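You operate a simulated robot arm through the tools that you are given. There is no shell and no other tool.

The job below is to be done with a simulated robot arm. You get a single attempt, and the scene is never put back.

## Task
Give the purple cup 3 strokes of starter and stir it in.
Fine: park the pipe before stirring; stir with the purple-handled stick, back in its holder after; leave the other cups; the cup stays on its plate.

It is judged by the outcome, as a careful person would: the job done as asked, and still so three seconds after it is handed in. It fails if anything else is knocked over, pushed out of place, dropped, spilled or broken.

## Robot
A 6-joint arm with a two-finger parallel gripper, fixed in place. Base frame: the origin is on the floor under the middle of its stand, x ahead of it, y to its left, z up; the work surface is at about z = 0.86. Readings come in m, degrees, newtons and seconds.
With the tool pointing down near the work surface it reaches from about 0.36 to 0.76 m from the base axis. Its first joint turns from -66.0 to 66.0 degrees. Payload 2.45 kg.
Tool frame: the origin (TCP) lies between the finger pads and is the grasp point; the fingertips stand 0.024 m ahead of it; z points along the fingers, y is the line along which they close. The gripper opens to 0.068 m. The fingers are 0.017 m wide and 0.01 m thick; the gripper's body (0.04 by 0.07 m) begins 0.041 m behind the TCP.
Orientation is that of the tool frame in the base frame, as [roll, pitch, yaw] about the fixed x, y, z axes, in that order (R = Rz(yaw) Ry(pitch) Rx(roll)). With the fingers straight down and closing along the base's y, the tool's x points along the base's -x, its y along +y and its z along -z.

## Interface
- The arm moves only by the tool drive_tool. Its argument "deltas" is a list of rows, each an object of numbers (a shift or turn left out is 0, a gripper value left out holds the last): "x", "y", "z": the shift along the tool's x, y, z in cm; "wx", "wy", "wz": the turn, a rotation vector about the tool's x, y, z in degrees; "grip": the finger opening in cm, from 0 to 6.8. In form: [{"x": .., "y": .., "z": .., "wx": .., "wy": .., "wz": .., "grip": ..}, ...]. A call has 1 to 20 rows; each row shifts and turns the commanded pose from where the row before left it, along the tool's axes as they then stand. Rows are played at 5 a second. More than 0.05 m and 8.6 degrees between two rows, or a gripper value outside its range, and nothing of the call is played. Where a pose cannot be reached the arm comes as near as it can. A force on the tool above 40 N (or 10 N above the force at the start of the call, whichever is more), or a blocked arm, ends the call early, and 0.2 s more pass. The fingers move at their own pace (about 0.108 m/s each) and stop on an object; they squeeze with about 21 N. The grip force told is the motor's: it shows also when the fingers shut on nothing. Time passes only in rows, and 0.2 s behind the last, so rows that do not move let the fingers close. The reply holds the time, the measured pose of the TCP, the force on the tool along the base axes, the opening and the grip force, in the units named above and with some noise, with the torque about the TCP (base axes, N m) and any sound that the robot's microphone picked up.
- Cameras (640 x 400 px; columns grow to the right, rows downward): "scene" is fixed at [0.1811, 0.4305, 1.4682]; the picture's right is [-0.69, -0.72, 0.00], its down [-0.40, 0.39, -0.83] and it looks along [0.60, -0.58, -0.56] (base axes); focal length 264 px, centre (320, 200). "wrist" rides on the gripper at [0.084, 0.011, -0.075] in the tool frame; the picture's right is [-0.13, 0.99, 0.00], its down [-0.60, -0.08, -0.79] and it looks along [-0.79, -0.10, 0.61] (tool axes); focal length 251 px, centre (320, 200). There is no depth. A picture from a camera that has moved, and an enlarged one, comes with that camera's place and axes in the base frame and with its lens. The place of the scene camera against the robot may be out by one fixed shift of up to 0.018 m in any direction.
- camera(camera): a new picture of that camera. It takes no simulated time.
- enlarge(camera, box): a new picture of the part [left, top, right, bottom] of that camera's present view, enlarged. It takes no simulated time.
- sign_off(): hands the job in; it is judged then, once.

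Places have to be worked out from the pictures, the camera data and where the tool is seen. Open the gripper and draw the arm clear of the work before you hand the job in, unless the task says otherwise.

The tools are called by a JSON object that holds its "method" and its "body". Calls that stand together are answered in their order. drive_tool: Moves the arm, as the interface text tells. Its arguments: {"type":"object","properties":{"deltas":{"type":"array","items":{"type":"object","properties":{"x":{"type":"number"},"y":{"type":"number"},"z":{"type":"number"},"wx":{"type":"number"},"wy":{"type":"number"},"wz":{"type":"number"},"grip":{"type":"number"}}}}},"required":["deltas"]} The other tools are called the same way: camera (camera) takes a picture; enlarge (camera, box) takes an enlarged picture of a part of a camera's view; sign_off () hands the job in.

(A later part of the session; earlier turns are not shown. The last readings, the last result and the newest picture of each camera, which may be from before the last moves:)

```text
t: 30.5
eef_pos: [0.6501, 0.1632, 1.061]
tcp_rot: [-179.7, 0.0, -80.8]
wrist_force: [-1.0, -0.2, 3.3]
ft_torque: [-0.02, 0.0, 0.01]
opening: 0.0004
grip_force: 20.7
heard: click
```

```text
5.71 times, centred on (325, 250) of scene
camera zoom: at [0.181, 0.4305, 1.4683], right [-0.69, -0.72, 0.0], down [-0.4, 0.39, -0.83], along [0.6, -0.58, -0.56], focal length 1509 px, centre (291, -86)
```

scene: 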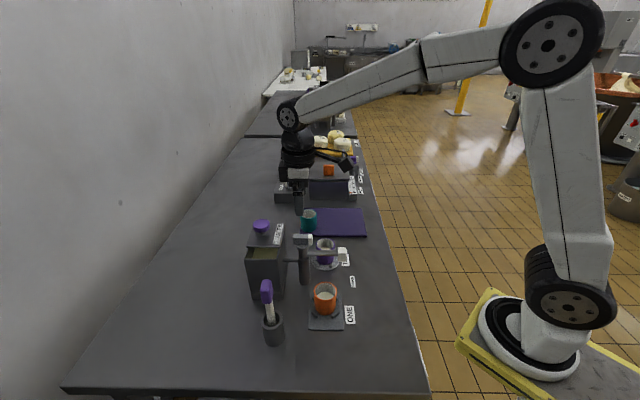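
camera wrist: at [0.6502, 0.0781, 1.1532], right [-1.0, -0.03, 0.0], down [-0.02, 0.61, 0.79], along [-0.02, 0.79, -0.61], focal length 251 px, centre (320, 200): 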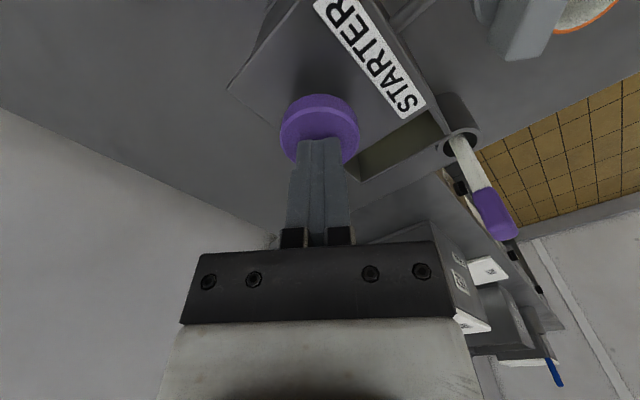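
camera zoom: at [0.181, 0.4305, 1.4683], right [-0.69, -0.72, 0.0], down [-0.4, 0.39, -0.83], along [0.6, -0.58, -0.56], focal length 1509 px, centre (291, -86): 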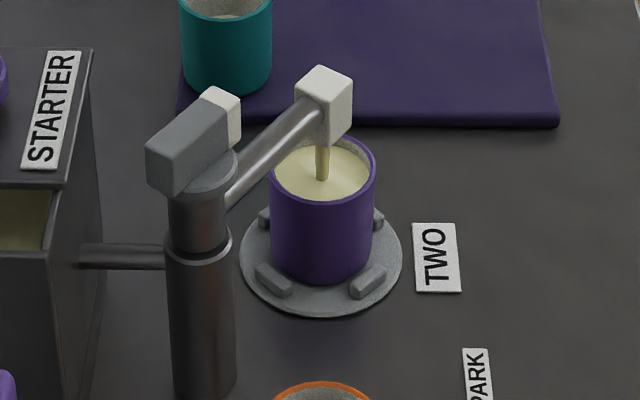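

The third click sounded, so all three strokes are in. I'll release the knob, rise well clear, and let the drip finish before swinging the pipe back.

{"method": "drive_tool", "body": {"deltas": [{"z": -0.7}, {"z": -0.8}, {"z": -0.9}, {"z": -2.5}, {}, {}]}}

{"method": "enlarge", "body": {"camera": "scene", "box": [230, 205, 360, 295]}}

{"method": "enlarge", "body": {"camera": "scene", "box": [300, 225, 350, 275]}}

```text
t: 31.9
eef_pos: [0.6492, 0.1648, 1.1127]
tcp_rot: [-179.9, 0.0, -80.9]
wrist_force: [0.4, -0.3, 0.7]
ft_torque: [0.01, 0.04, -0.05]
opening: 0.0
grip_force: 20.5
```

```text
4.44 times, centred on (295, 250) of scene
camera zoom: at [0.1811, 0.4305, 1.4682], right [-0.69, -0.72, 0.0], down [-0.4, 0.39, -0.83], along [0.6, -0.58, -0.56], focal length 1174 px, centre (431, -22)
```

zoom: 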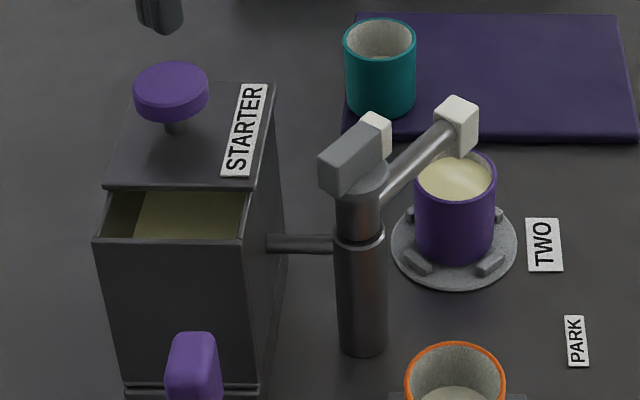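

```text
8.00 times, centred on (325, 250) of scene
camera zoom: at [0.1811, 0.4305, 1.4682], right [-0.69, -0.72, 0.0], down [-0.4, 0.39, -0.83], along [0.6, -0.58, -0.56], focal length 2113 px, centre (280, -200)
```

zoom: 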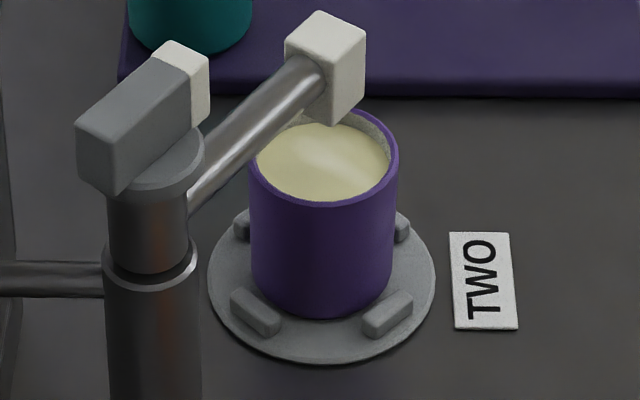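

The knob is up, the drip has stopped, and the cup is fuller with no spill; unmixed starter shows on top. Now I'll go back over the swing handle with the fingers opened to 4.5 cm.

{"method": "drive_tool", "body": {"deltas": [{"x": 1.5, "y": 3.28, "grip": 4.5}, {"x": 1.5, "y": 3.28}, {"x": 1.5, "y": 3.28}, {}]}}

{"method": "camera", "body": {"camera": "wrist"}}

{"method": "enlarge", "body": {"camera": "wrist", "box": [250, 0, 390, 140]}}

```text
t: 32.9
eef_pos: [0.5586, 0.1052, 1.1101]
tcp_rot: [-179.8, 0.1, -80.9]
wrist_force: [0.1, 0.3, -0.3]
ft_torque: [0.01, 0.02, -0.02]
opening: 0.0452
grip_force: 0.1
```

```text
taken
camera wrist: at [0.5607, 0.0199, 1.1859], right [-1.0, -0.03, 0.0], down [-0.02, 0.61, 0.79], along [-0.02, 0.79, -0.61], focal length 251 px, centre (320, 200)
```

wrist: 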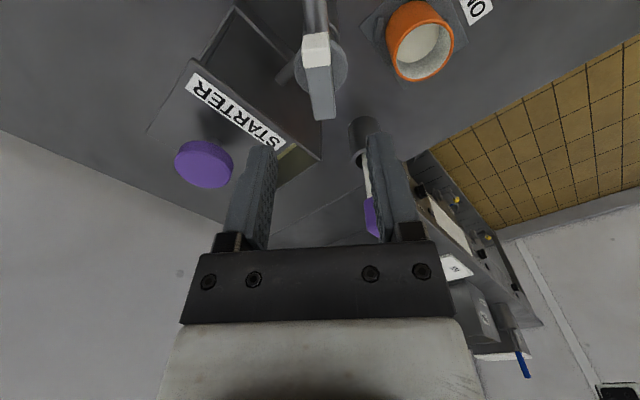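

```text
2.86 times, centred on (320, 70) of wrist
camera zoom: at [0.5607, 0.0199, 1.1859], right [-1.0, -0.03, 0.0], down [-0.02, 0.61, 0.79], along [-0.02, 0.79, -0.61], focal length 718 px, centre (320, 571)
```

zoom: 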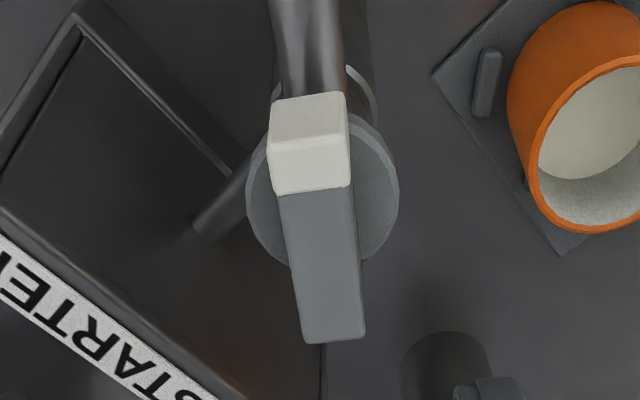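

The handle is centred under the tool. I'll go down to the same height as before (z≈1.0405) and close on it.

{"method": "drive_tool", "body": {"deltas": [{"z": 2}, {"z": 2}, {"z": 2}, {"z": 0.95}, {}]}}

```text
t: 34.1
eef_pos: [0.5592, 0.104, 1.0395]
tcp_rot: [-179.7, 0.0, -80.9]
wrist_force: [0.4, -0.2, -0.2]
ft_torque: [-0.02, 0.01, 0.04]
opening: 0.0452
grip_force: 0.1
```

{"method": "drive_tool", "body": {"deltas": [{"grip": 1.0}, {"grip": 1.0}, {"grip": 1.0}]}}

```text
t: 34.9
eef_pos: [0.5591, 0.1045, 1.0385]
tcp_rot: [-179.9, 0.1, -80.9]
wrist_force: [-2.0, -0.9, -1.0]
ft_torque: [-0.09, 0.22, 0.05]
opening: 0.016
grip_force: 34.9
```

The grip is clean with almost no side load. I'll turn back toward PARK in small steps and check the forces.

{"method": "drive_tool", "body": {"deltas": [{"wz": 5}, {"wz": 5}, {"wz": 5}, {}]}}

```text
t: 35.9
eef_pos: [0.5582, 0.1044, 1.0379]
tcp_rot: [179.8, 0.0, -96.1]
wrist_force: [-12.5, 5.3, -9.0]
ft_torque: [-0.05, 0.2, 0.04]
opening: 0.0158
grip_force: 35.2
```

{"method": "drive_tool", "body": {"deltas": [{"x": -0.04, "y": 0.11, "z": 0.06}, {}, {"wz": 5}, {"wz": 5}, {}]}}

```text
t: 37.1
eef_pos: [0.5587, 0.1044, 1.0384]
tcp_rot: [-179.9, 0.0, -106.0]
wrist_force: [-8.8, 12.0, -21.6]
ft_torque: [0.58, 0.11, 0.0]
opening: 0.0159
grip_force: 35.0
```

{"method": "drive_tool", "body": {"deltas": [{"x": -0.08, "y": 0.1, "z": 0.16}, {}, {}]}}

```text
t: 37.9
eef_pos: [0.5578, 0.1045, 1.0378]
tcp_rot: [-179.6, 0.1, -105.8]
wrist_force: [-11.4, -6.9, 0.5]
ft_torque: [-0.37, 0.48, -0.03]
opening: 0.0157
grip_force: 34.7
```

{"method": "drive_tool", "body": {"deltas": [{"x": 0.05, "y": 0.08}, {}, {"wz": 5}, {"wz": 5}, {}]}}

```text
t: 39.1
eef_pos: [0.5577, 0.104, 1.0387]
tcp_rot: [-179.6, 0.3, -116.0]
wrist_force: [0.7, -10.3, 16.8]
ft_torque: [-0.75, 0.53, -0.02]
opening: 0.0159
grip_force: 34.9
```

{"method": "drive_tool", "body": {"deltas": [{"x": 0.08, "y": -0.04, "z": -0.12}, {}, {"wz": 5}, {"wz": 5}, {}]}}

{"method": "enlarge", "body": {"camera": "scene", "box": [270, 205, 370, 295]}}

```text
t: 40.3
eef_pos: [0.5571, 0.1045, 1.0384]
tcp_rot: [-179.7, 0.2, -126.1]
wrist_force: [1.3, -1.2, 11.5]
ft_torque: [0.85, -0.52, 0.0]
opening: 0.0156
grip_force: 35.1
```

```text
4.44 times, centred on (320, 250) of scene
camera zoom: at [0.1809, 0.4304, 1.4683], right [-0.69, -0.72, 0.0], down [-0.4, 0.39, -0.83], along [0.6, -0.58, -0.56], focal length 1174 px, centre (320, -22)
```

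zoom: 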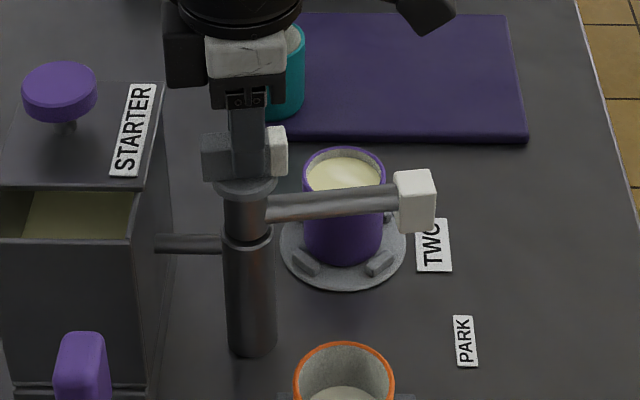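

About 9° is left to the original PARK heading. I'll finish the turn and unload the vertical force.

{"method": "drive_tool", "body": {"deltas": [{"z": -0.08}, {"wz": 4.5}, {"wz": 4.4}, {}, {}]}}

{"method": "enlarge", "body": {"camera": "scene", "box": [270, 205, 370, 295]}}

```text
t: 41.5
eef_pos: [0.5587, 0.1055, 1.0383]
tcp_rot: [-179.8, 0.2, -134.8]
wrist_force: [12.6, 10.2, -10.7]
ft_torque: [-0.09, 0.12, -0.02]
opening: 0.0158
grip_force: 34.8
```

```text
4.44 times, centred on (320, 250) of scene
camera zoom: at [0.1817, 0.4309, 1.468], right [-0.69, -0.72, 0.0], down [-0.4, 0.39, -0.83], along [0.6, -0.58, -0.56], focal length 1174 px, centre (320, -22)
```

zoom: 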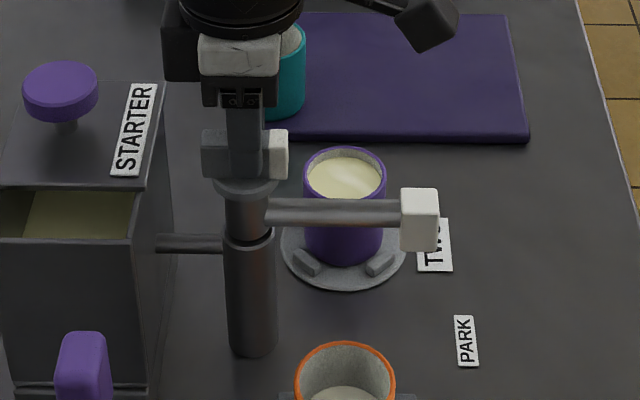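

The pipe is back exactly where it started at PARK. I'll unload the side force, open, and rise straight up.

{"method": "drive_tool", "body": {"deltas": [{"x": -0.13, "z": 0.08}, {}, {"grip": 4.5}, {"grip": 4.5}, {"z": -2}, {"z": -3}, {"z": -4}, {"z": -4}, {}]}}

{"method": "camera", "body": {"camera": "wrist"}}

{"method": "enlarge", "body": {"camera": "scene", "box": [230, 205, 370, 325]}}

```text
t: 43.5
eef_pos: [0.5566, 0.1086, 1.169]
tcp_rot: [-179.9, 0.1, -134.9]
wrist_force: [0.6, -0.1, -0.4]
ft_torque: [-0.02, 0.0, 0.02]
opening: 0.0447
grip_force: 0.1
```

```text
taken
camera wrist: at [0.4895, 0.0559, 1.2445], right [-0.61, 0.79, 0.0], down [0.48, 0.37, 0.8], along [0.63, 0.49, -0.61], focal length 251 px, centre (320, 200)
```

wrist: 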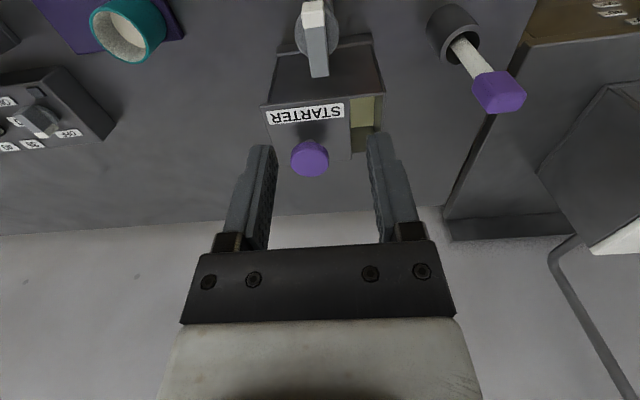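

```text
3.33 times, centred on (300, 265) of scene
camera zoom: at [0.1811, 0.4305, 1.4682], right [-0.69, -0.72, 0.0], down [-0.4, 0.39, -0.83], along [0.6, -0.58, -0.56], focal length 880 px, centre (387, -17)
```

zoom: 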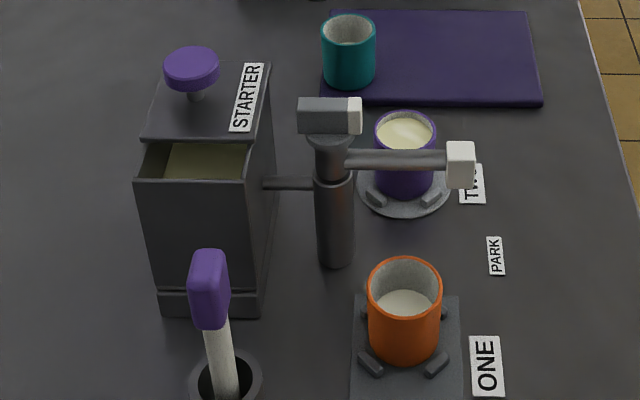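

The pipe is parked, all cups are upright and the knob is up. Next is the stick: I'll turn the tool back to yaw 180 and move to view the purple-handled stick from closer.

{"method": "drive_tool", "body": {"deltas": [{"wz": 7.5, "z": -0.8}, {"wz": 7.5, "z": -0.8}, {"wz": 7.5, "z": -0.8}, {"wz": 7.5, "z": -0.8}, {"wz": 7.5, "z": -0.8}, {"wz": 7.5}, {"x": 2.34, "y": 3.0}, {"x": 2.34, "y": 3.0}, {"x": 2.34, "y": 3.0}, {"x": 2.34, "y": 3.0}, {"x": 2.34, "y": 3.0}, {}]}}

{"method": "camera", "body": {"camera": "wrist"}}

{"method": "enlarge", "body": {"camera": "scene", "box": [230, 260, 330, 360]}}

```text
t: 46.1
eef_pos: [0.4406, 0.2527, 1.2104]
tcp_rot: [179.9, 0.3, -179.8]
wrist_force: [-0.2, 0.1, -0.3]
ft_torque: [0.03, -0.03, -0.04]
opening: 0.0452
grip_force: 0.0
```

```text
taken
camera wrist: at [0.3562, 0.2633, 1.285], right [0.13, 0.99, 0.0], down [0.6, -0.08, 0.8], along [0.79, -0.1, -0.61], focal length 251 px, centre (320, 200)
```

wrist: 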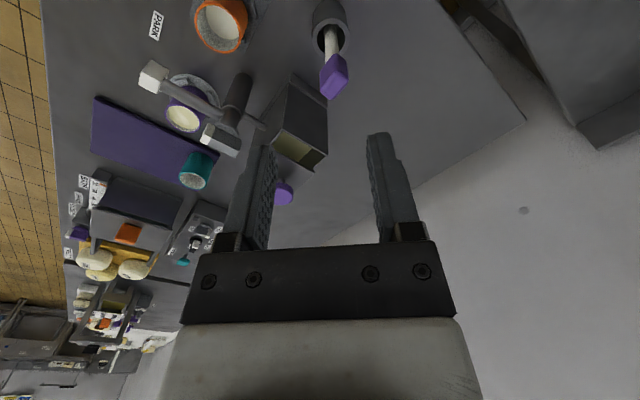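

```text
4.00 times, centred on (280, 310) of scene
camera zoom: at [0.1811, 0.4305, 1.4682], right [-0.69, -0.72, 0.0], down [-0.4, 0.39, -0.83], along [0.6, -0.58, -0.56], focal length 1056 px, centre (480, -240)
```

zoom: 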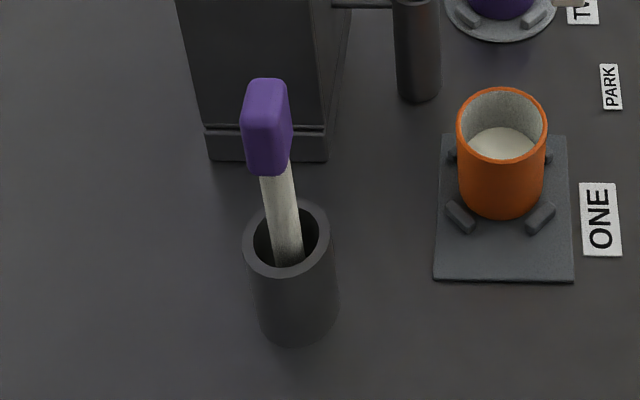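

{"method": "enlarge", "body": {"camera": "wrist", "box": [280, 0, 390, 110]}}

{"method": "enlarge", "body": {"camera": "wrist", "box": [120, 30, 260, 170]}}

```text
3.64 times, centred on (335, 55) of wrist
camera zoom: at [0.3562, 0.2633, 1.285], right [0.13, 0.99, 0.0], down [0.6, -0.08, 0.8], along [0.79, -0.1, -0.61], focal length 914 px, centre (266, 727)
```

zoom: 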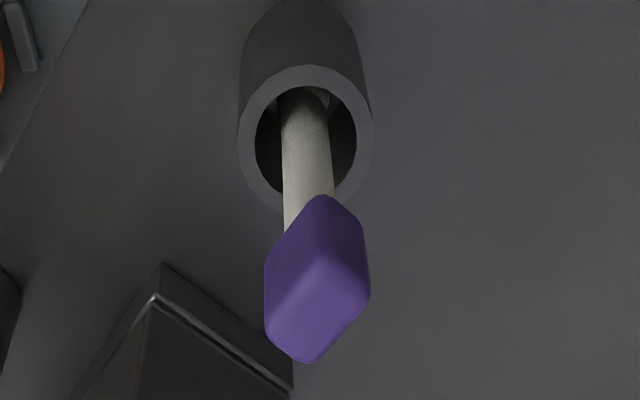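

```text
2.86 times, centred on (190, 100) of wrist
camera zoom: at [0.3562, 0.2633, 1.285], right [0.13, 0.99, 0.0], down [0.6, -0.08, 0.8], along [0.79, -0.1, -0.61], focal length 718 px, centre (691, 486)
```

zoom: 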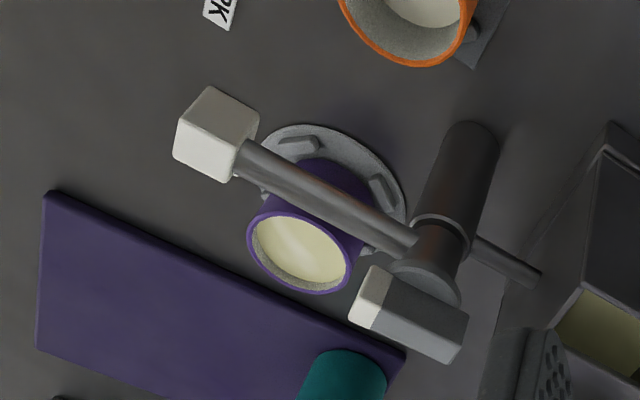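

Two views agree that the stick stands vertical at (0.485, 0.260). Its handle is 24×16 mm, turned 45°, with its top at z≈1.044 and bottom at about 1.005, and the holder rim is at z≈0.926. I'll move above it and turn to yaw -135° so the fingers close across the handle.

{"method": "drive_tool", "body": {"deltas": [{"x": -2.22, "y": 0.4}, {"x": -2.22, "y": 0.4}, {"wz": -7.5}, {"wz": -7.5}, {"wz": -7.5}, {"wz": -7.5}, {"wz": -7.5}, {"wz": -7.3}, {"z": 3}, {"z": 3}, {"z": 1}, {}]}}

{"method": "camera", "body": {"camera": "wrist"}}

{"method": "enlarge", "body": {"camera": "scene", "box": [230, 230, 310, 350]}}

```text
t: 48.7
eef_pos: [0.484, 0.2631, 1.1389]
tcp_rot: [-179.9, 0.2, -134.9]
wrist_force: [0.3, 0.9, 0.7]
ft_torque: [0.02, 0.0, 0.02]
opening: 0.0448
grip_force: 0.1
```

```text
taken
camera wrist: at [0.4168, 0.2117, 1.214], right [-0.61, 0.79, 0.0], down [0.48, 0.37, 0.8], along [0.63, 0.48, -0.61], focal length 251 px, centre (320, 200)
```

wrist: 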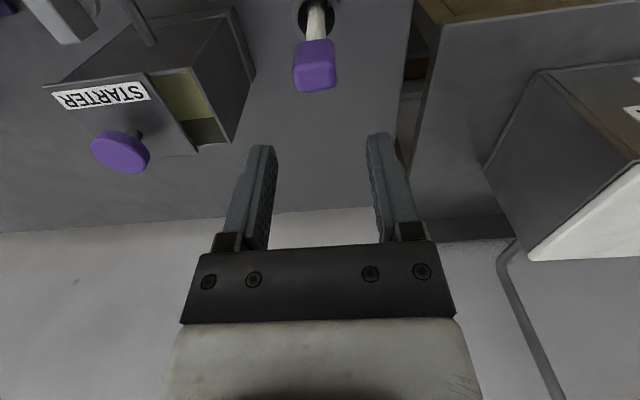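

```text
3.33 times, centred on (270, 290) of scene
camera zoom: at [0.1811, 0.4305, 1.4682], right [-0.69, -0.72, 0.0], down [-0.4, 0.39, -0.83], along [0.6, -0.58, -0.56], focal length 880 px, centre (487, -100)
```

zoom: 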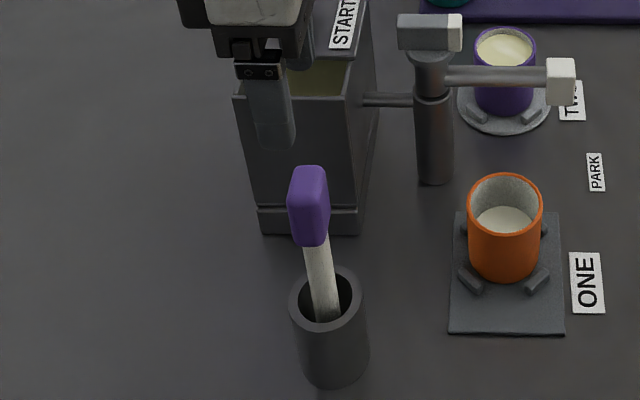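

{"method": "enlarge", "body": {"camera": "wrist", "box": [270, 0, 370, 100]}}

{"method": "enlarge", "body": {"camera": "scene", "box": [245, 270, 305, 350]}}

```text
4.00 times, centred on (320, 50) of wrist
camera zoom: at [0.4168, 0.2117, 1.214], right [-0.61, 0.79, 0.0], down [0.48, 0.37, 0.8], along [0.63, 0.48, -0.61], focal length 1006 px, centre (320, 800)
```

zoom: 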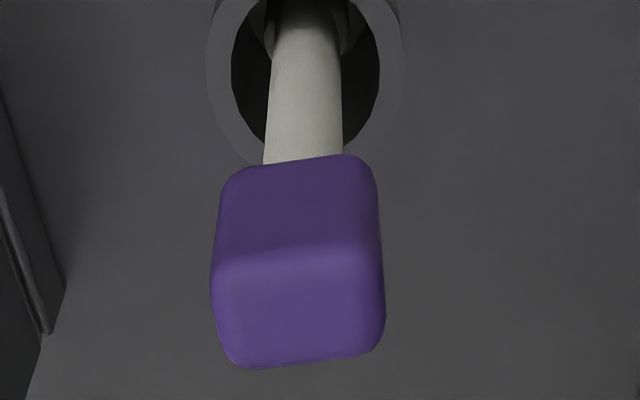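

```text
5.00 times, centred on (275, 310) of scene
camera zoom: at [0.1811, 0.4305, 1.4682], right [-0.69, -0.72, 0.0], down [-0.4, 0.39, -0.83], along [0.6, -0.58, -0.56], focal length 1320 px, centre (545, -350)
```

zoom: 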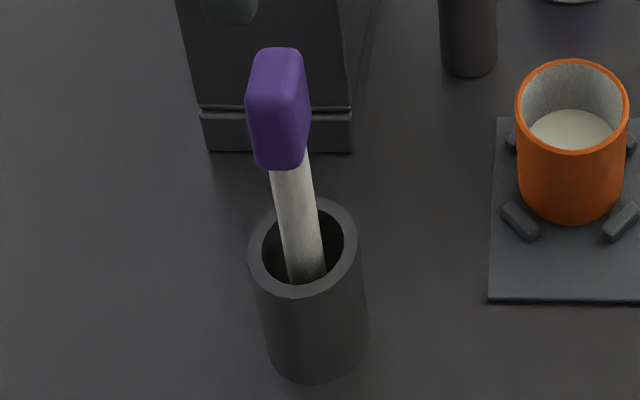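

The handle's centre works out to (0.486, 0.261), about 3.3 mm toward tool -y from me. I'll shift, go down so the pads span the handle (TCP z≈1.026), then check alignment before closing.

{"method": "drive_tool", "body": {"deltas": [{"y": -0.33}, {"z": 3}, {"z": 3}, {"z": 3}, {"z": 2.2}, {}]}}

{"method": "camera", "body": {"camera": "wrist"}}

{"method": "enlarge", "body": {"camera": "scene", "box": [240, 250, 310, 350]}}

```text
t: 50.1
eef_pos: [0.4861, 0.2607, 1.0252]
tcp_rot: [180.0, 0.2, -135.0]
wrist_force: [-0.3, -0.9, -0.2]
ft_torque: [0.03, -0.01, -0.02]
opening: 0.0449
grip_force: 0.1
```

```text
taken
camera wrist: at [0.4192, 0.2087, 1.1002], right [-0.61, 0.79, 0.0], down [0.48, 0.37, 0.8], along [0.63, 0.48, -0.61], focal length 251 px, centre (320, 200)
```

wrist: 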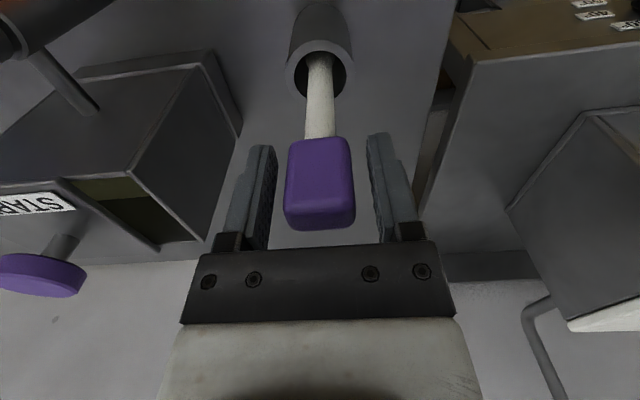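

```text
4.00 times, centred on (275, 300) of scene
camera zoom: at [0.1811, 0.4305, 1.4682], right [-0.69, -0.72, 0.0], down [-0.4, 0.39, -0.83], along [0.6, -0.58, -0.56], focal length 1056 px, centre (500, -200)
```

zoom: 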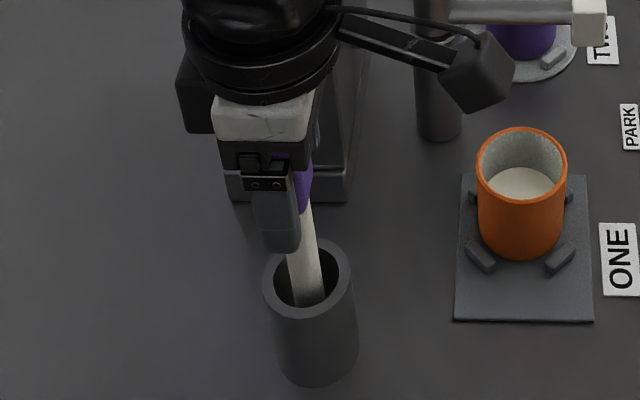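

The handle is centred between the fingers, so I'll close on it.

{"method": "drive_tool", "body": {"deltas": [{"grip": 1.5}, {"grip": 1.5}, {"grip": 1.5}]}}

{"method": "camera", "body": {"camera": "wrist"}}

```text
t: 50.9
eef_pos: [0.4885, 0.2605, 1.0255]
tcp_rot: [-179.8, 0.1, -135.0]
wrist_force: [-0.3, -0.1, -0.5]
ft_torque: [0.02, 0.0, -0.03]
opening: 0.0295
grip_force: 21.1
```

```text
taken
camera wrist: at [0.4192, 0.2086, 1.1005], right [-0.61, 0.79, 0.0], down [0.48, 0.37, 0.8], along [0.63, 0.48, -0.61], focal length 251 px, centre (320, 200)
```

wrist: 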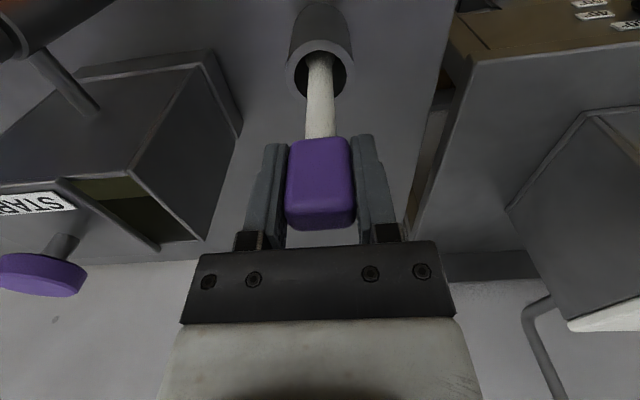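

The grip holds at 29.5 mm with no side load. I'll lift slowly and check the stick comes with it.

{"method": "drive_tool", "body": {"deltas": [{"z": -1}, {"z": -2}, {"z": -2}, {"z": -2}, {}]}}

{"method": "camera", "body": {"camera": "wrist"}}

{"method": "camera", "body": {"camera": "scene"}}

```text
t: 52.1
eef_pos: [0.486, 0.261, 1.0987]
tcp_rot: [-180.0, 0.2, -135.0]
wrist_force: [0.3, -0.8, -0.7]
ft_torque: [0.01, -0.02, -0.01]
opening: 0.0298
grip_force: 21.0
```

```text
taken
camera wrist: at [0.4187, 0.2082, 1.1733], right [-0.61, 0.79, 0.0], down [0.48, 0.37, 0.8], along [0.63, 0.48, -0.61], focal length 251 px, centre (320, 200)
```

wrist: 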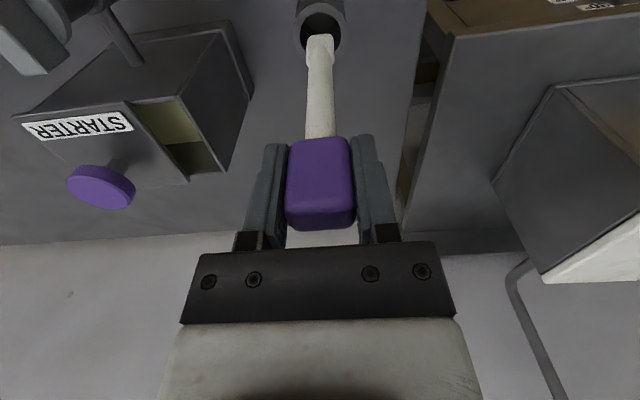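

```text
taken
```

scene: 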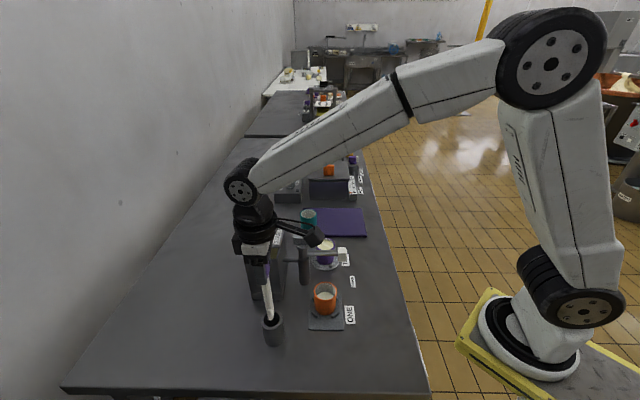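

{"method": "enlarge", "body": {"camera": "wrist", "box": [270, 0, 370, 140]}}

{"method": "enlarge", "body": {"camera": "scene", "box": [230, 240, 310, 350]}}

```text
2.86 times, centred on (320, 70) of wrist
camera zoom: at [0.4187, 0.2082, 1.1733], right [-0.61, 0.79, 0.0], down [0.48, 0.37, 0.8], along [0.63, 0.48, -0.61], focal length 718 px, centre (320, 571)
```

zoom: 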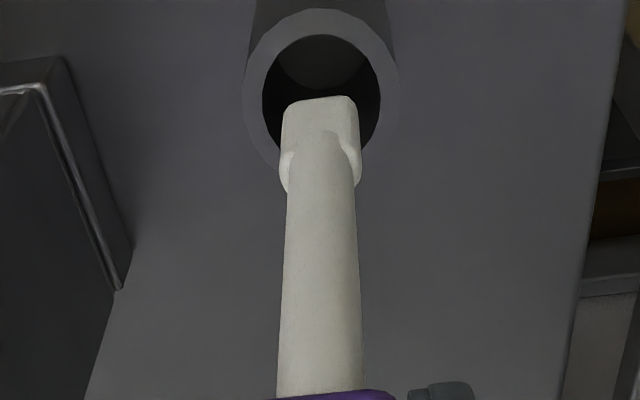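

```text
3.64 times, centred on (270, 295) of scene
camera zoom: at [0.1811, 0.4305, 1.4682], right [-0.69, -0.72, 0.0], down [-0.4, 0.39, -0.83], along [0.6, -0.58, -0.56], focal length 960 px, centre (502, -146)
```

zoom: 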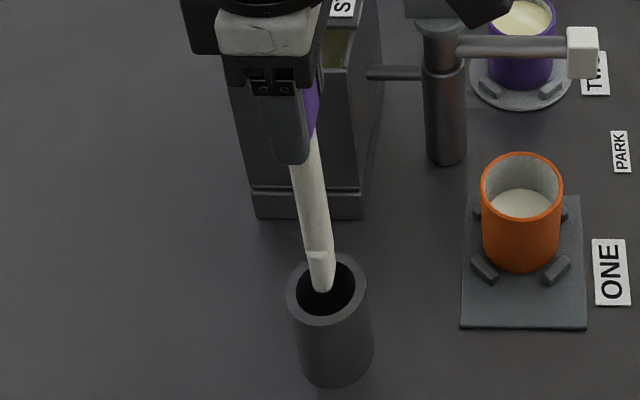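

The stick came out cleanly. It has a flat blade about 22 mm wide, and its tip is about 16 cm below the TCP. I'll lift higher so the tip clears everything (tip z≈1.09), then carry it over to above the purple cup.

{"method": "drive_tool", "body": {"deltas": [{"z": -3}, {"z": -3}, {"z": -3}, {"z": -3}, {"z": -3.2}, {"x": 1.48, "y": -2.92}, {"x": 1.48, "y": -2.92}, {"x": 1.48, "y": -2.92}, {"x": 1.48, "y": -2.92}, {"x": 1.48, "y": -2.92}, {"x": 1.48, "y": -2.92}, {"x": 1.48, "y": -2.92}, {"x": 1.48, "y": -2.92}, {}, {}]}}

{"method": "camera", "body": {"camera": "wrist"}}

{"method": "camera", "body": {"camera": "scene"}}

```text
t: 55.3
eef_pos: [0.5684, 0.0076, 1.2499]
tcp_rot: [-179.9, 0.1, -135.0]
wrist_force: [-0.4, -0.1, 0.1]
ft_torque: [0.02, 0.02, -0.03]
opening: 0.0298
grip_force: 20.9
```

```text
taken
camera wrist: at [0.5011, -0.0442, 1.3248], right [-0.61, 0.79, 0.0], down [0.48, 0.37, 0.8], along [0.63, 0.48, -0.61], focal length 251 px, centre (320, 200)
```

wrist: 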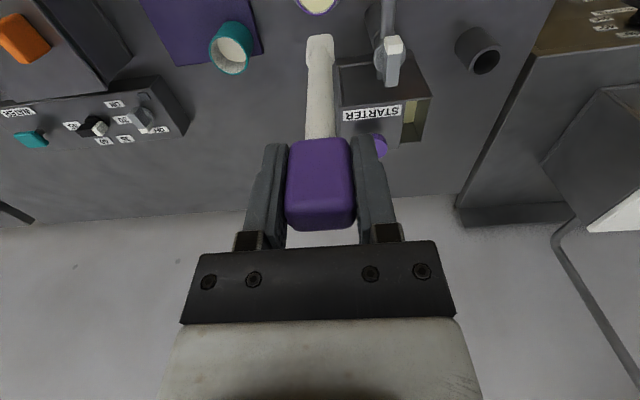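

```text
taken
```

scene: 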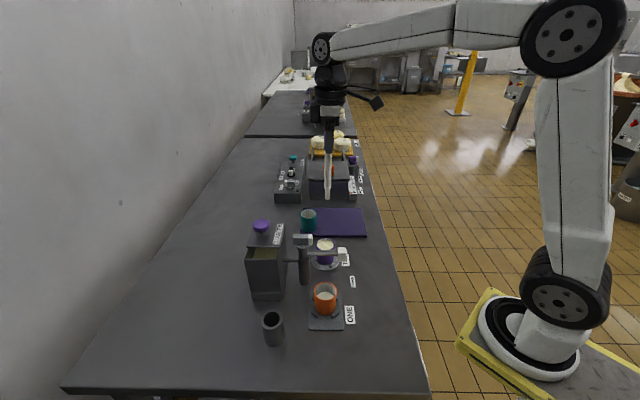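

The cup sits right under the stick in the wrist view. I'll go down until the tip is about 4 cm above the rim, then check its centring over the cup.

{"method": "drive_tool", "body": {"deltas": [{"z": 3}, {"z": 3}, {"z": 3}, {"z": 3}, {}]}}

{"method": "camera", "body": {"camera": "wrist"}}

{"method": "enlarge", "body": {"camera": "wrist", "box": [240, 0, 400, 140]}}

{"method": "enlarge", "body": {"camera": "scene", "box": [285, 205, 365, 285]}}

```text
t: 56.5
eef_pos: [0.5681, 0.0113, 1.1283]
tcp_rot: [-179.9, 0.1, -135.0]
wrist_force: [0.9, -0.2, 0.3]
ft_torque: [-0.02, -0.01, 0.0]
opening: 0.0294
grip_force: 21.7
```

```text
taken
camera wrist: at [0.4998, -0.0405, 1.2035], right [-0.61, 0.79, 0.0], down [0.48, 0.37, 0.8], along [0.63, 0.48, -0.61], focal length 251 px, centre (320, 200)
```

wrist: 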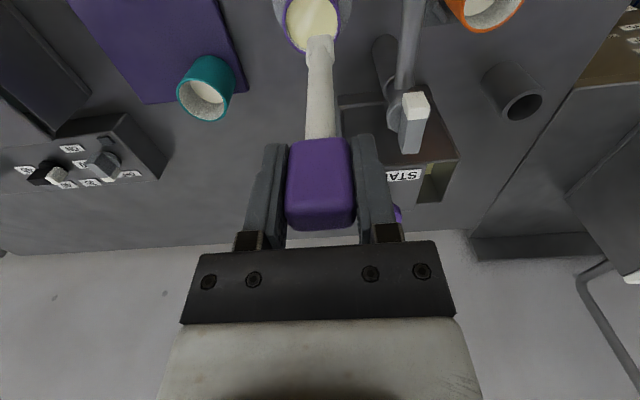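

```text
2.86 times, centred on (320, 70) of wrist
camera zoom: at [0.4998, -0.0405, 1.2035], right [-0.61, 0.79, 0.0], down [0.48, 0.37, 0.8], along [0.63, 0.48, -0.61], focal length 718 px, centre (320, 571)
```

zoom: 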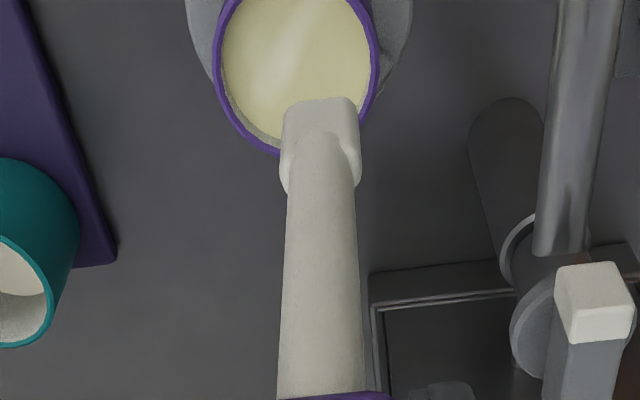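

```text
5.00 times, centred on (325, 245) of scene
camera zoom: at [0.1811, 0.4305, 1.4682], right [-0.69, -0.72, 0.0], down [-0.4, 0.39, -0.83], along [0.6, -0.58, -0.56], focal length 1320 px, centre (295, -25)
```

zoom: 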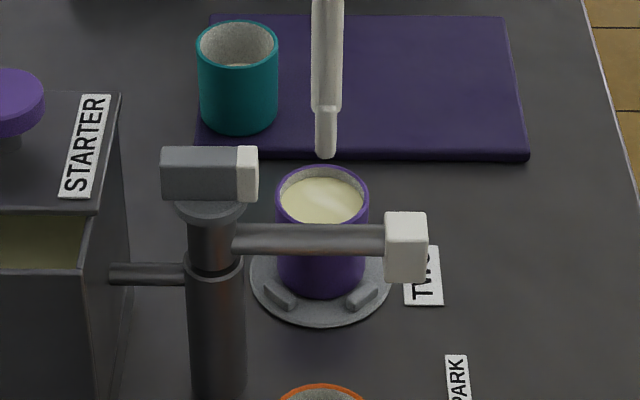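

The stick is centred along tool x, but the cup's centre is about 7 mm toward tool -y. I'll correct that and go down with the tip just above the rim to confirm.

{"method": "drive_tool", "body": {"deltas": [{"x": 0.05, "y": -0.65}, {"z": 1.3}, {}, {}]}}

{"method": "enlarge", "body": {"camera": "wrist", "box": [240, 0, 400, 140]}}

{"method": "enlarge", "body": {"camera": "scene", "box": [295, 215, 355, 275]}}

```text
t: 57.5
eef_pos: [0.5727, 0.0057, 1.114]
tcp_rot: [-179.9, 0.1, -135.1]
wrist_force: [0.4, -1.1, 0.4]
ft_torque: [-0.04, -0.01, 0.0]
opening: 0.0298
grip_force: 21.4
```

```text
2.86 times, centred on (320, 70) of wrist
camera zoom: at [0.5058, -0.0457, 1.1897], right [-0.61, 0.79, 0.0], down [0.48, 0.37, 0.8], along [0.63, 0.48, -0.61], focal length 718 px, centre (320, 571)
```

zoom: 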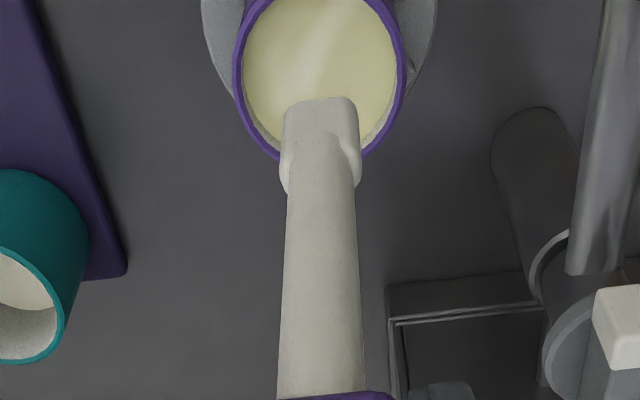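

```text
6.67 times, centred on (325, 245) of scene
camera zoom: at [0.1811, 0.4305, 1.4682], right [-0.69, -0.72, 0.0], down [-0.4, 0.39, -0.83], along [0.6, -0.58, -0.56], focal length 1761 px, centre (287, -100)
```

zoom: 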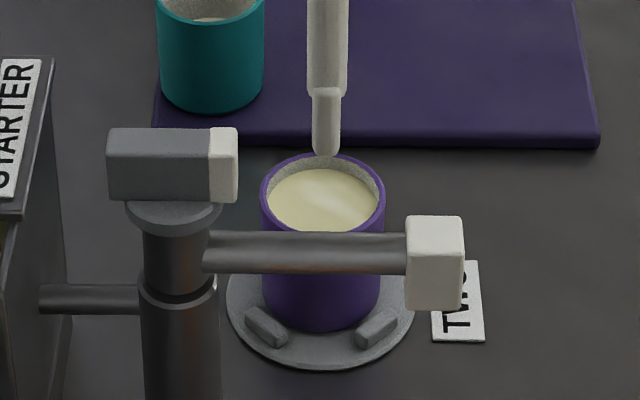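

The blade is laterally centred over the cup (rim centre at col 319.5 against the stick at 320), with the tip about 2 cm above the rim. I'll lower it slowly into the liquid in two stages and check forces.

{"method": "drive_tool", "body": {"deltas": [{"x": -0.05, "z": 1}, {"z": 1}, {"z": 1}, {"z": 0.5}, {}]}}

{"method": "enlarge", "body": {"camera": "wrist", "box": [240, 0, 400, 140]}}

{"method": "enlarge", "body": {"camera": "scene", "box": [295, 215, 355, 275]}}

```text
t: 58.7
eef_pos: [0.5714, 0.0072, 1.0801]
tcp_rot: [-179.9, 0.2, -134.9]
wrist_force: [0.8, -0.1, 0.5]
ft_torque: [0.0, 0.0, -0.02]
opening: 0.0294
grip_force: 20.6
```

```text
2.86 times, centred on (320, 70) of wrist
camera zoom: at [0.5039, -0.0455, 1.1556], right [-0.61, 0.79, 0.0], down [0.48, 0.37, 0.8], along [0.63, 0.48, -0.61], focal length 718 px, centre (320, 571)
```

zoom: 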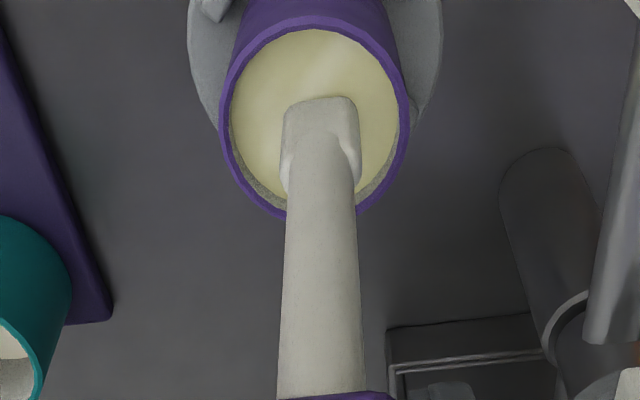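

```text
6.67 times, centred on (325, 245) of scene
camera zoom: at [0.1811, 0.4305, 1.4682], right [-0.69, -0.72, 0.0], down [-0.4, 0.39, -0.83], along [0.6, -0.58, -0.56], focal length 1761 px, centre (287, -100)
```

zoom: 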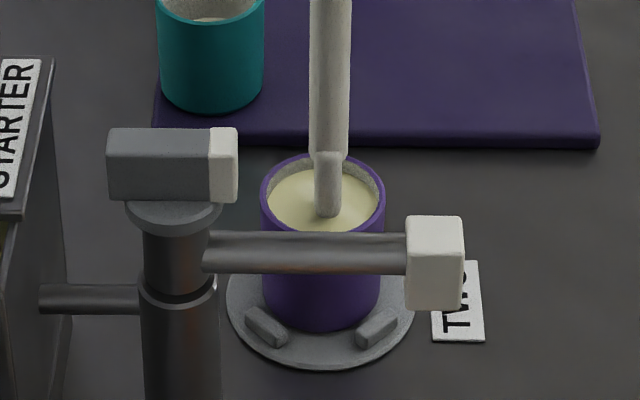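

The blade tip is about at the liquid surface and well inside the rim; the cup's centre is about 1 mm off in each axis. I'll correct that and immerse the blade about 2.5 cm further, leaving clearance from the bottom.

{"method": "drive_tool", "body": {"deltas": [{"x": -0.08, "y": -0.12, "z": 0.5}, {"z": 0.7}, {"z": 0.7}, {"z": 0.6}, {}]}}

{"method": "enlarge", "body": {"camera": "wrist", "box": [240, 0, 400, 140]}}

{"method": "enlarge", "body": {"camera": "scene", "box": [295, 215, 355, 275]}}

```text
t: 59.9
eef_pos: [0.5746, 0.0067, 1.0553]
tcp_rot: [-179.9, 0.2, -135.0]
wrist_force: [0.2, 0.2, -0.4]
ft_torque: [0.0, 0.0, 0.02]
opening: 0.0294
grip_force: 20.9
```

```text
2.86 times, centred on (320, 70) of wrist
camera zoom: at [0.506, -0.0461, 1.1316], right [-0.61, 0.79, 0.0], down [0.48, 0.37, 0.8], along [0.63, 0.48, -0.61], focal length 718 px, centre (320, 571)
```

zoom: 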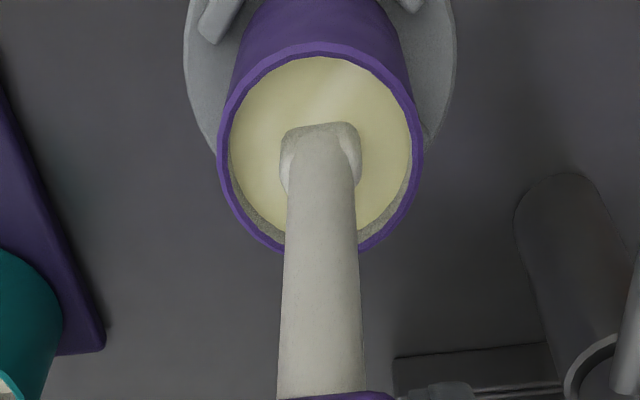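

```text
6.67 times, centred on (325, 245) of scene
camera zoom: at [0.1811, 0.4305, 1.4682], right [-0.69, -0.72, 0.0], down [-0.4, 0.39, -0.83], along [0.6, -0.58, -0.56], focal length 1761 px, centre (287, -100)
```

zoom: 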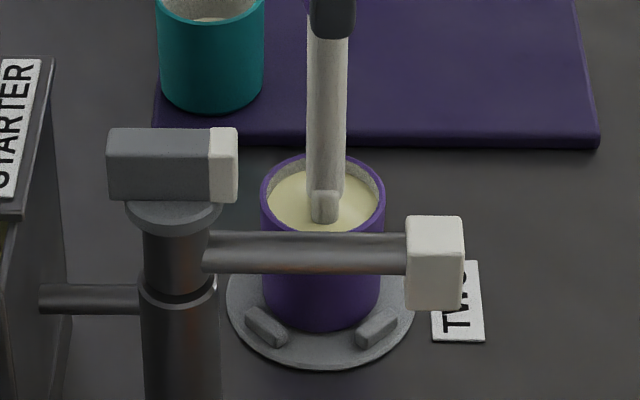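

The blade is about 18 mm immersed at a liquid surface of about 0.914, centred, with no force. I'll go about 9 mm deeper and make one gentle elliptical stir that stays well inside the walls, watching the force.

{"method": "drive_tool", "body": {"deltas": [{"x": -0.1, "z": 0.4}, {"z": 0.5}, {"x": 0.4}, {"x": 0.4}, {"x": -0.107, "y": 0.3}, {"x": -0.293, "y": 0.22}, {"x": -0.4, "y": 0.08}, {"x": -0.4, "y": -0.08}, {"x": -0.293, "y": -0.22}, {"x": -0.107, "y": -0.3}, {"x": 0.107, "y": -0.3}, {"x": 0.293, "y": -0.22}, {"x": 0.4, "y": -0.08}, {"x": 0.4, "y": 0.08}, {"x": 0.293, "y": 0.22}, {"x": 0.107, "y": 0.3}]}}

{"method": "enlarge", "body": {"camera": "wrist", "box": [240, 0, 400, 140]}}

{"method": "enlarge", "body": {"camera": "scene", "box": [295, 215, 355, 275]}}

```text
t: 63.3
eef_pos: [0.5686, 0.0016, 1.0466]
tcp_rot: [-179.9, 0.3, -135.0]
wrist_force: [0.7, 0.2, -0.8]
ft_torque: [0.04, 0.01, -0.02]
opening: 0.0295
grip_force: 21.0
```

```text
2.86 times, centred on (320, 70) of wrist
camera zoom: at [0.5015, -0.0504, 1.1213], right [-0.61, 0.79, 0.0], down [0.48, 0.37, 0.8], along [0.63, 0.48, -0.61], focal length 718 px, centre (320, 571)
```

zoom: 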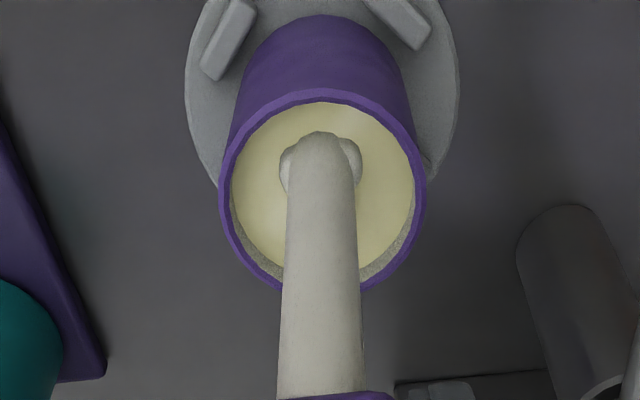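

```text
6.67 times, centred on (325, 245) of scene
camera zoom: at [0.1811, 0.4305, 1.4682], right [-0.69, -0.72, 0.0], down [-0.4, 0.39, -0.83], along [0.6, -0.58, -0.56], focal length 1761 px, centre (287, -100)
```

zoom: 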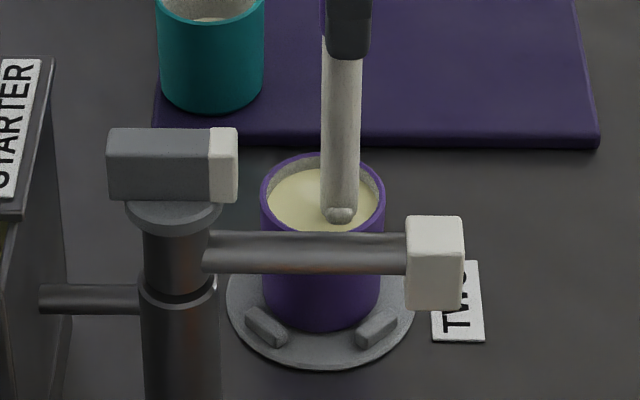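

The stirring meets no contact force and the cup hasn't moved on its plate. I'll do more revolutions, slightly faster.

{"method": "drive_tool", "body": {"deltas": [{"x": -0.234, "y": 0.424}, {"x": -0.566, "y": 0.176}, {"x": -0.566, "y": -0.176}, {"x": -0.234, "y": -0.424}, {"x": 0.234, "y": -0.424}, {"x": 0.566, "y": -0.176}, {"x": 0.566, "y": 0.176}, {"x": 0.234, "y": 0.424}, {"x": -0.234, "y": 0.424}, {"x": -0.566, "y": 0.176}, {"x": -0.566, "y": -0.176}, {"x": -0.234, "y": -0.424}, {"x": 0.234, "y": -0.424}, {"x": 0.566, "y": -0.176}, {"x": 0.566, "y": 0.176}, {"x": 0.234, "y": 0.424}]}}

{"method": "enlarge", "body": {"camera": "scene", "box": [295, 215, 355, 275]}}

{"method": "enlarge", "body": {"camera": "wrist", "box": [240, 0, 400, 140]}}

```text
t: 66.7
eef_pos: [0.5687, 0.0021, 1.0472]
tcp_rot: [-179.9, 0.3, -135.0]
wrist_force: [0.4, -0.7, -0.5]
ft_torque: [-0.05, -0.01, 0.03]
opening: 0.0298
grip_force: 21.8
```

```text
6.67 times, centred on (325, 245) of scene
camera zoom: at [0.1811, 0.4305, 1.4682], right [-0.69, -0.72, 0.0], down [-0.4, 0.39, -0.83], along [0.6, -0.58, -0.56], focal length 1761 px, centre (287, -100)
```

zoom: 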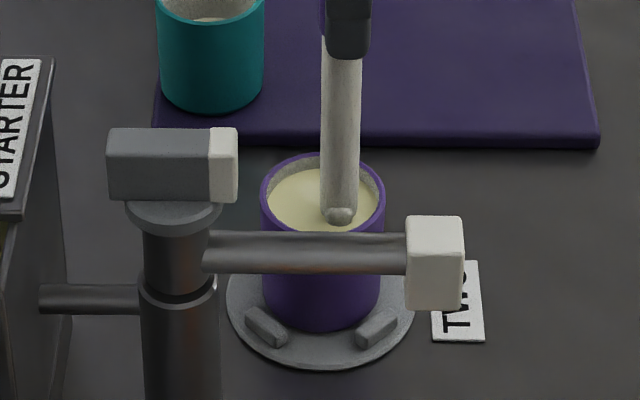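

```text
2.86 times, centred on (320, 70) of wrist
camera zoom: at [0.501, -0.0497, 1.1221], right [-0.61, 0.79, 0.0], down [0.48, 0.37, 0.8], along [0.63, 0.48, -0.61], focal length 718 px, centre (320, 571)
```

zoom: 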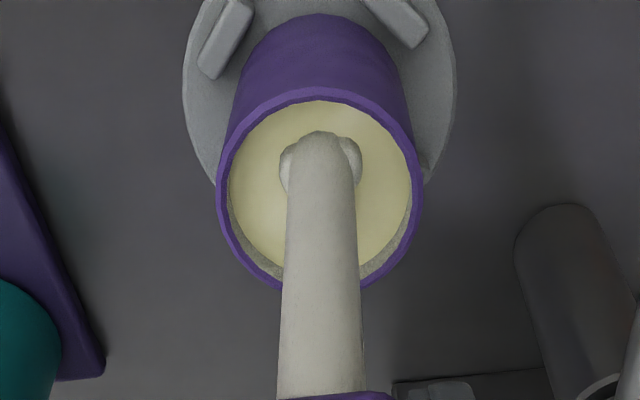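

The surface looks more even. I'll continue with four more revolutions to mix thoroughly.

{"method": "drive_tool", "body": {"deltas": [{"x": -0.234, "y": 0.424}, {"x": -0.566, "y": 0.176}, {"x": -0.566, "y": -0.176}, {"x": -0.234, "y": -0.424}, {"x": 0.234, "y": -0.424}, {"x": 0.566, "y": -0.176}, {"x": 0.566, "y": 0.176}, {"x": 0.234, "y": 0.424}, {"x": -0.234, "y": 0.424}, {"x": -0.566, "y": 0.176}, {"x": -0.566, "y": -0.176}, {"x": -0.234, "y": -0.424}, {"x": 0.234, "y": -0.424}, {"x": 0.566, "y": -0.176}, {"x": 0.566, "y": 0.176}, {"x": 0.234, "y": 0.424}]}}

{"method": "drive_tool", "body": {"deltas": [{"x": -0.234, "y": 0.424}, {"x": -0.566, "y": 0.176}, {"x": -0.566, "y": -0.176}, {"x": -0.234, "y": -0.424}, {"x": 0.234, "y": -0.424}, {"x": 0.566, "y": -0.176}, {"x": 0.566, "y": 0.176}, {"x": 0.234, "y": 0.424}, {"x": -0.234, "y": 0.424}, {"x": -0.566, "y": 0.176}, {"x": -0.566, "y": -0.176}, {"x": -0.234, "y": -0.424}, {"x": 0.234, "y": -0.424}, {"x": 0.566, "y": -0.176}, {"x": 0.566, "y": 0.176}, {"x": 0.234, "y": 0.424}]}}

{"method": "enlarge", "body": {"camera": "scene", "box": [295, 215, 355, 275]}}

```text
t: 70.1
eef_pos: [0.5711, 0.0035, 1.0466]
tcp_rot: [-179.8, 0.2, -135.0]
wrist_force: [0.3, -0.1, -0.5]
ft_torque: [0.01, 0.0, -0.02]
opening: 0.0294
grip_force: 20.5
```

```text
t: 73.5
eef_pos: [0.5691, -0.0002, 1.0477]
tcp_rot: [-179.8, 0.3, -135.0]
wrist_force: [-1.3, 0.7, -0.9]
ft_torque: [0.0, 0.0, 0.0]
opening: 0.0299
grip_force: 20.8
```

```text
6.67 times, centred on (325, 245) of scene
camera zoom: at [0.1811, 0.4305, 1.4682], right [-0.69, -0.72, 0.0], down [-0.4, 0.39, -0.83], along [0.6, -0.58, -0.56], focal length 1761 px, centre (287, -100)
```

zoom: 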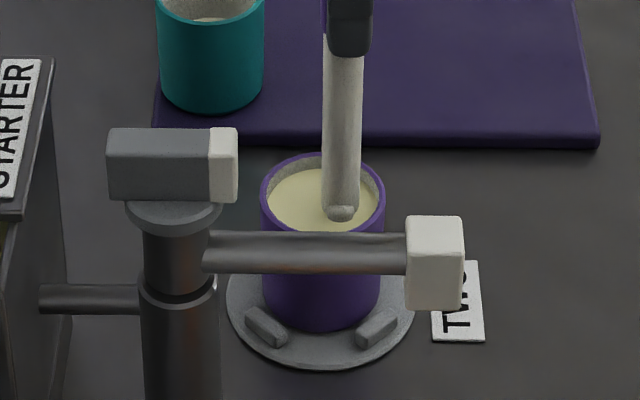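

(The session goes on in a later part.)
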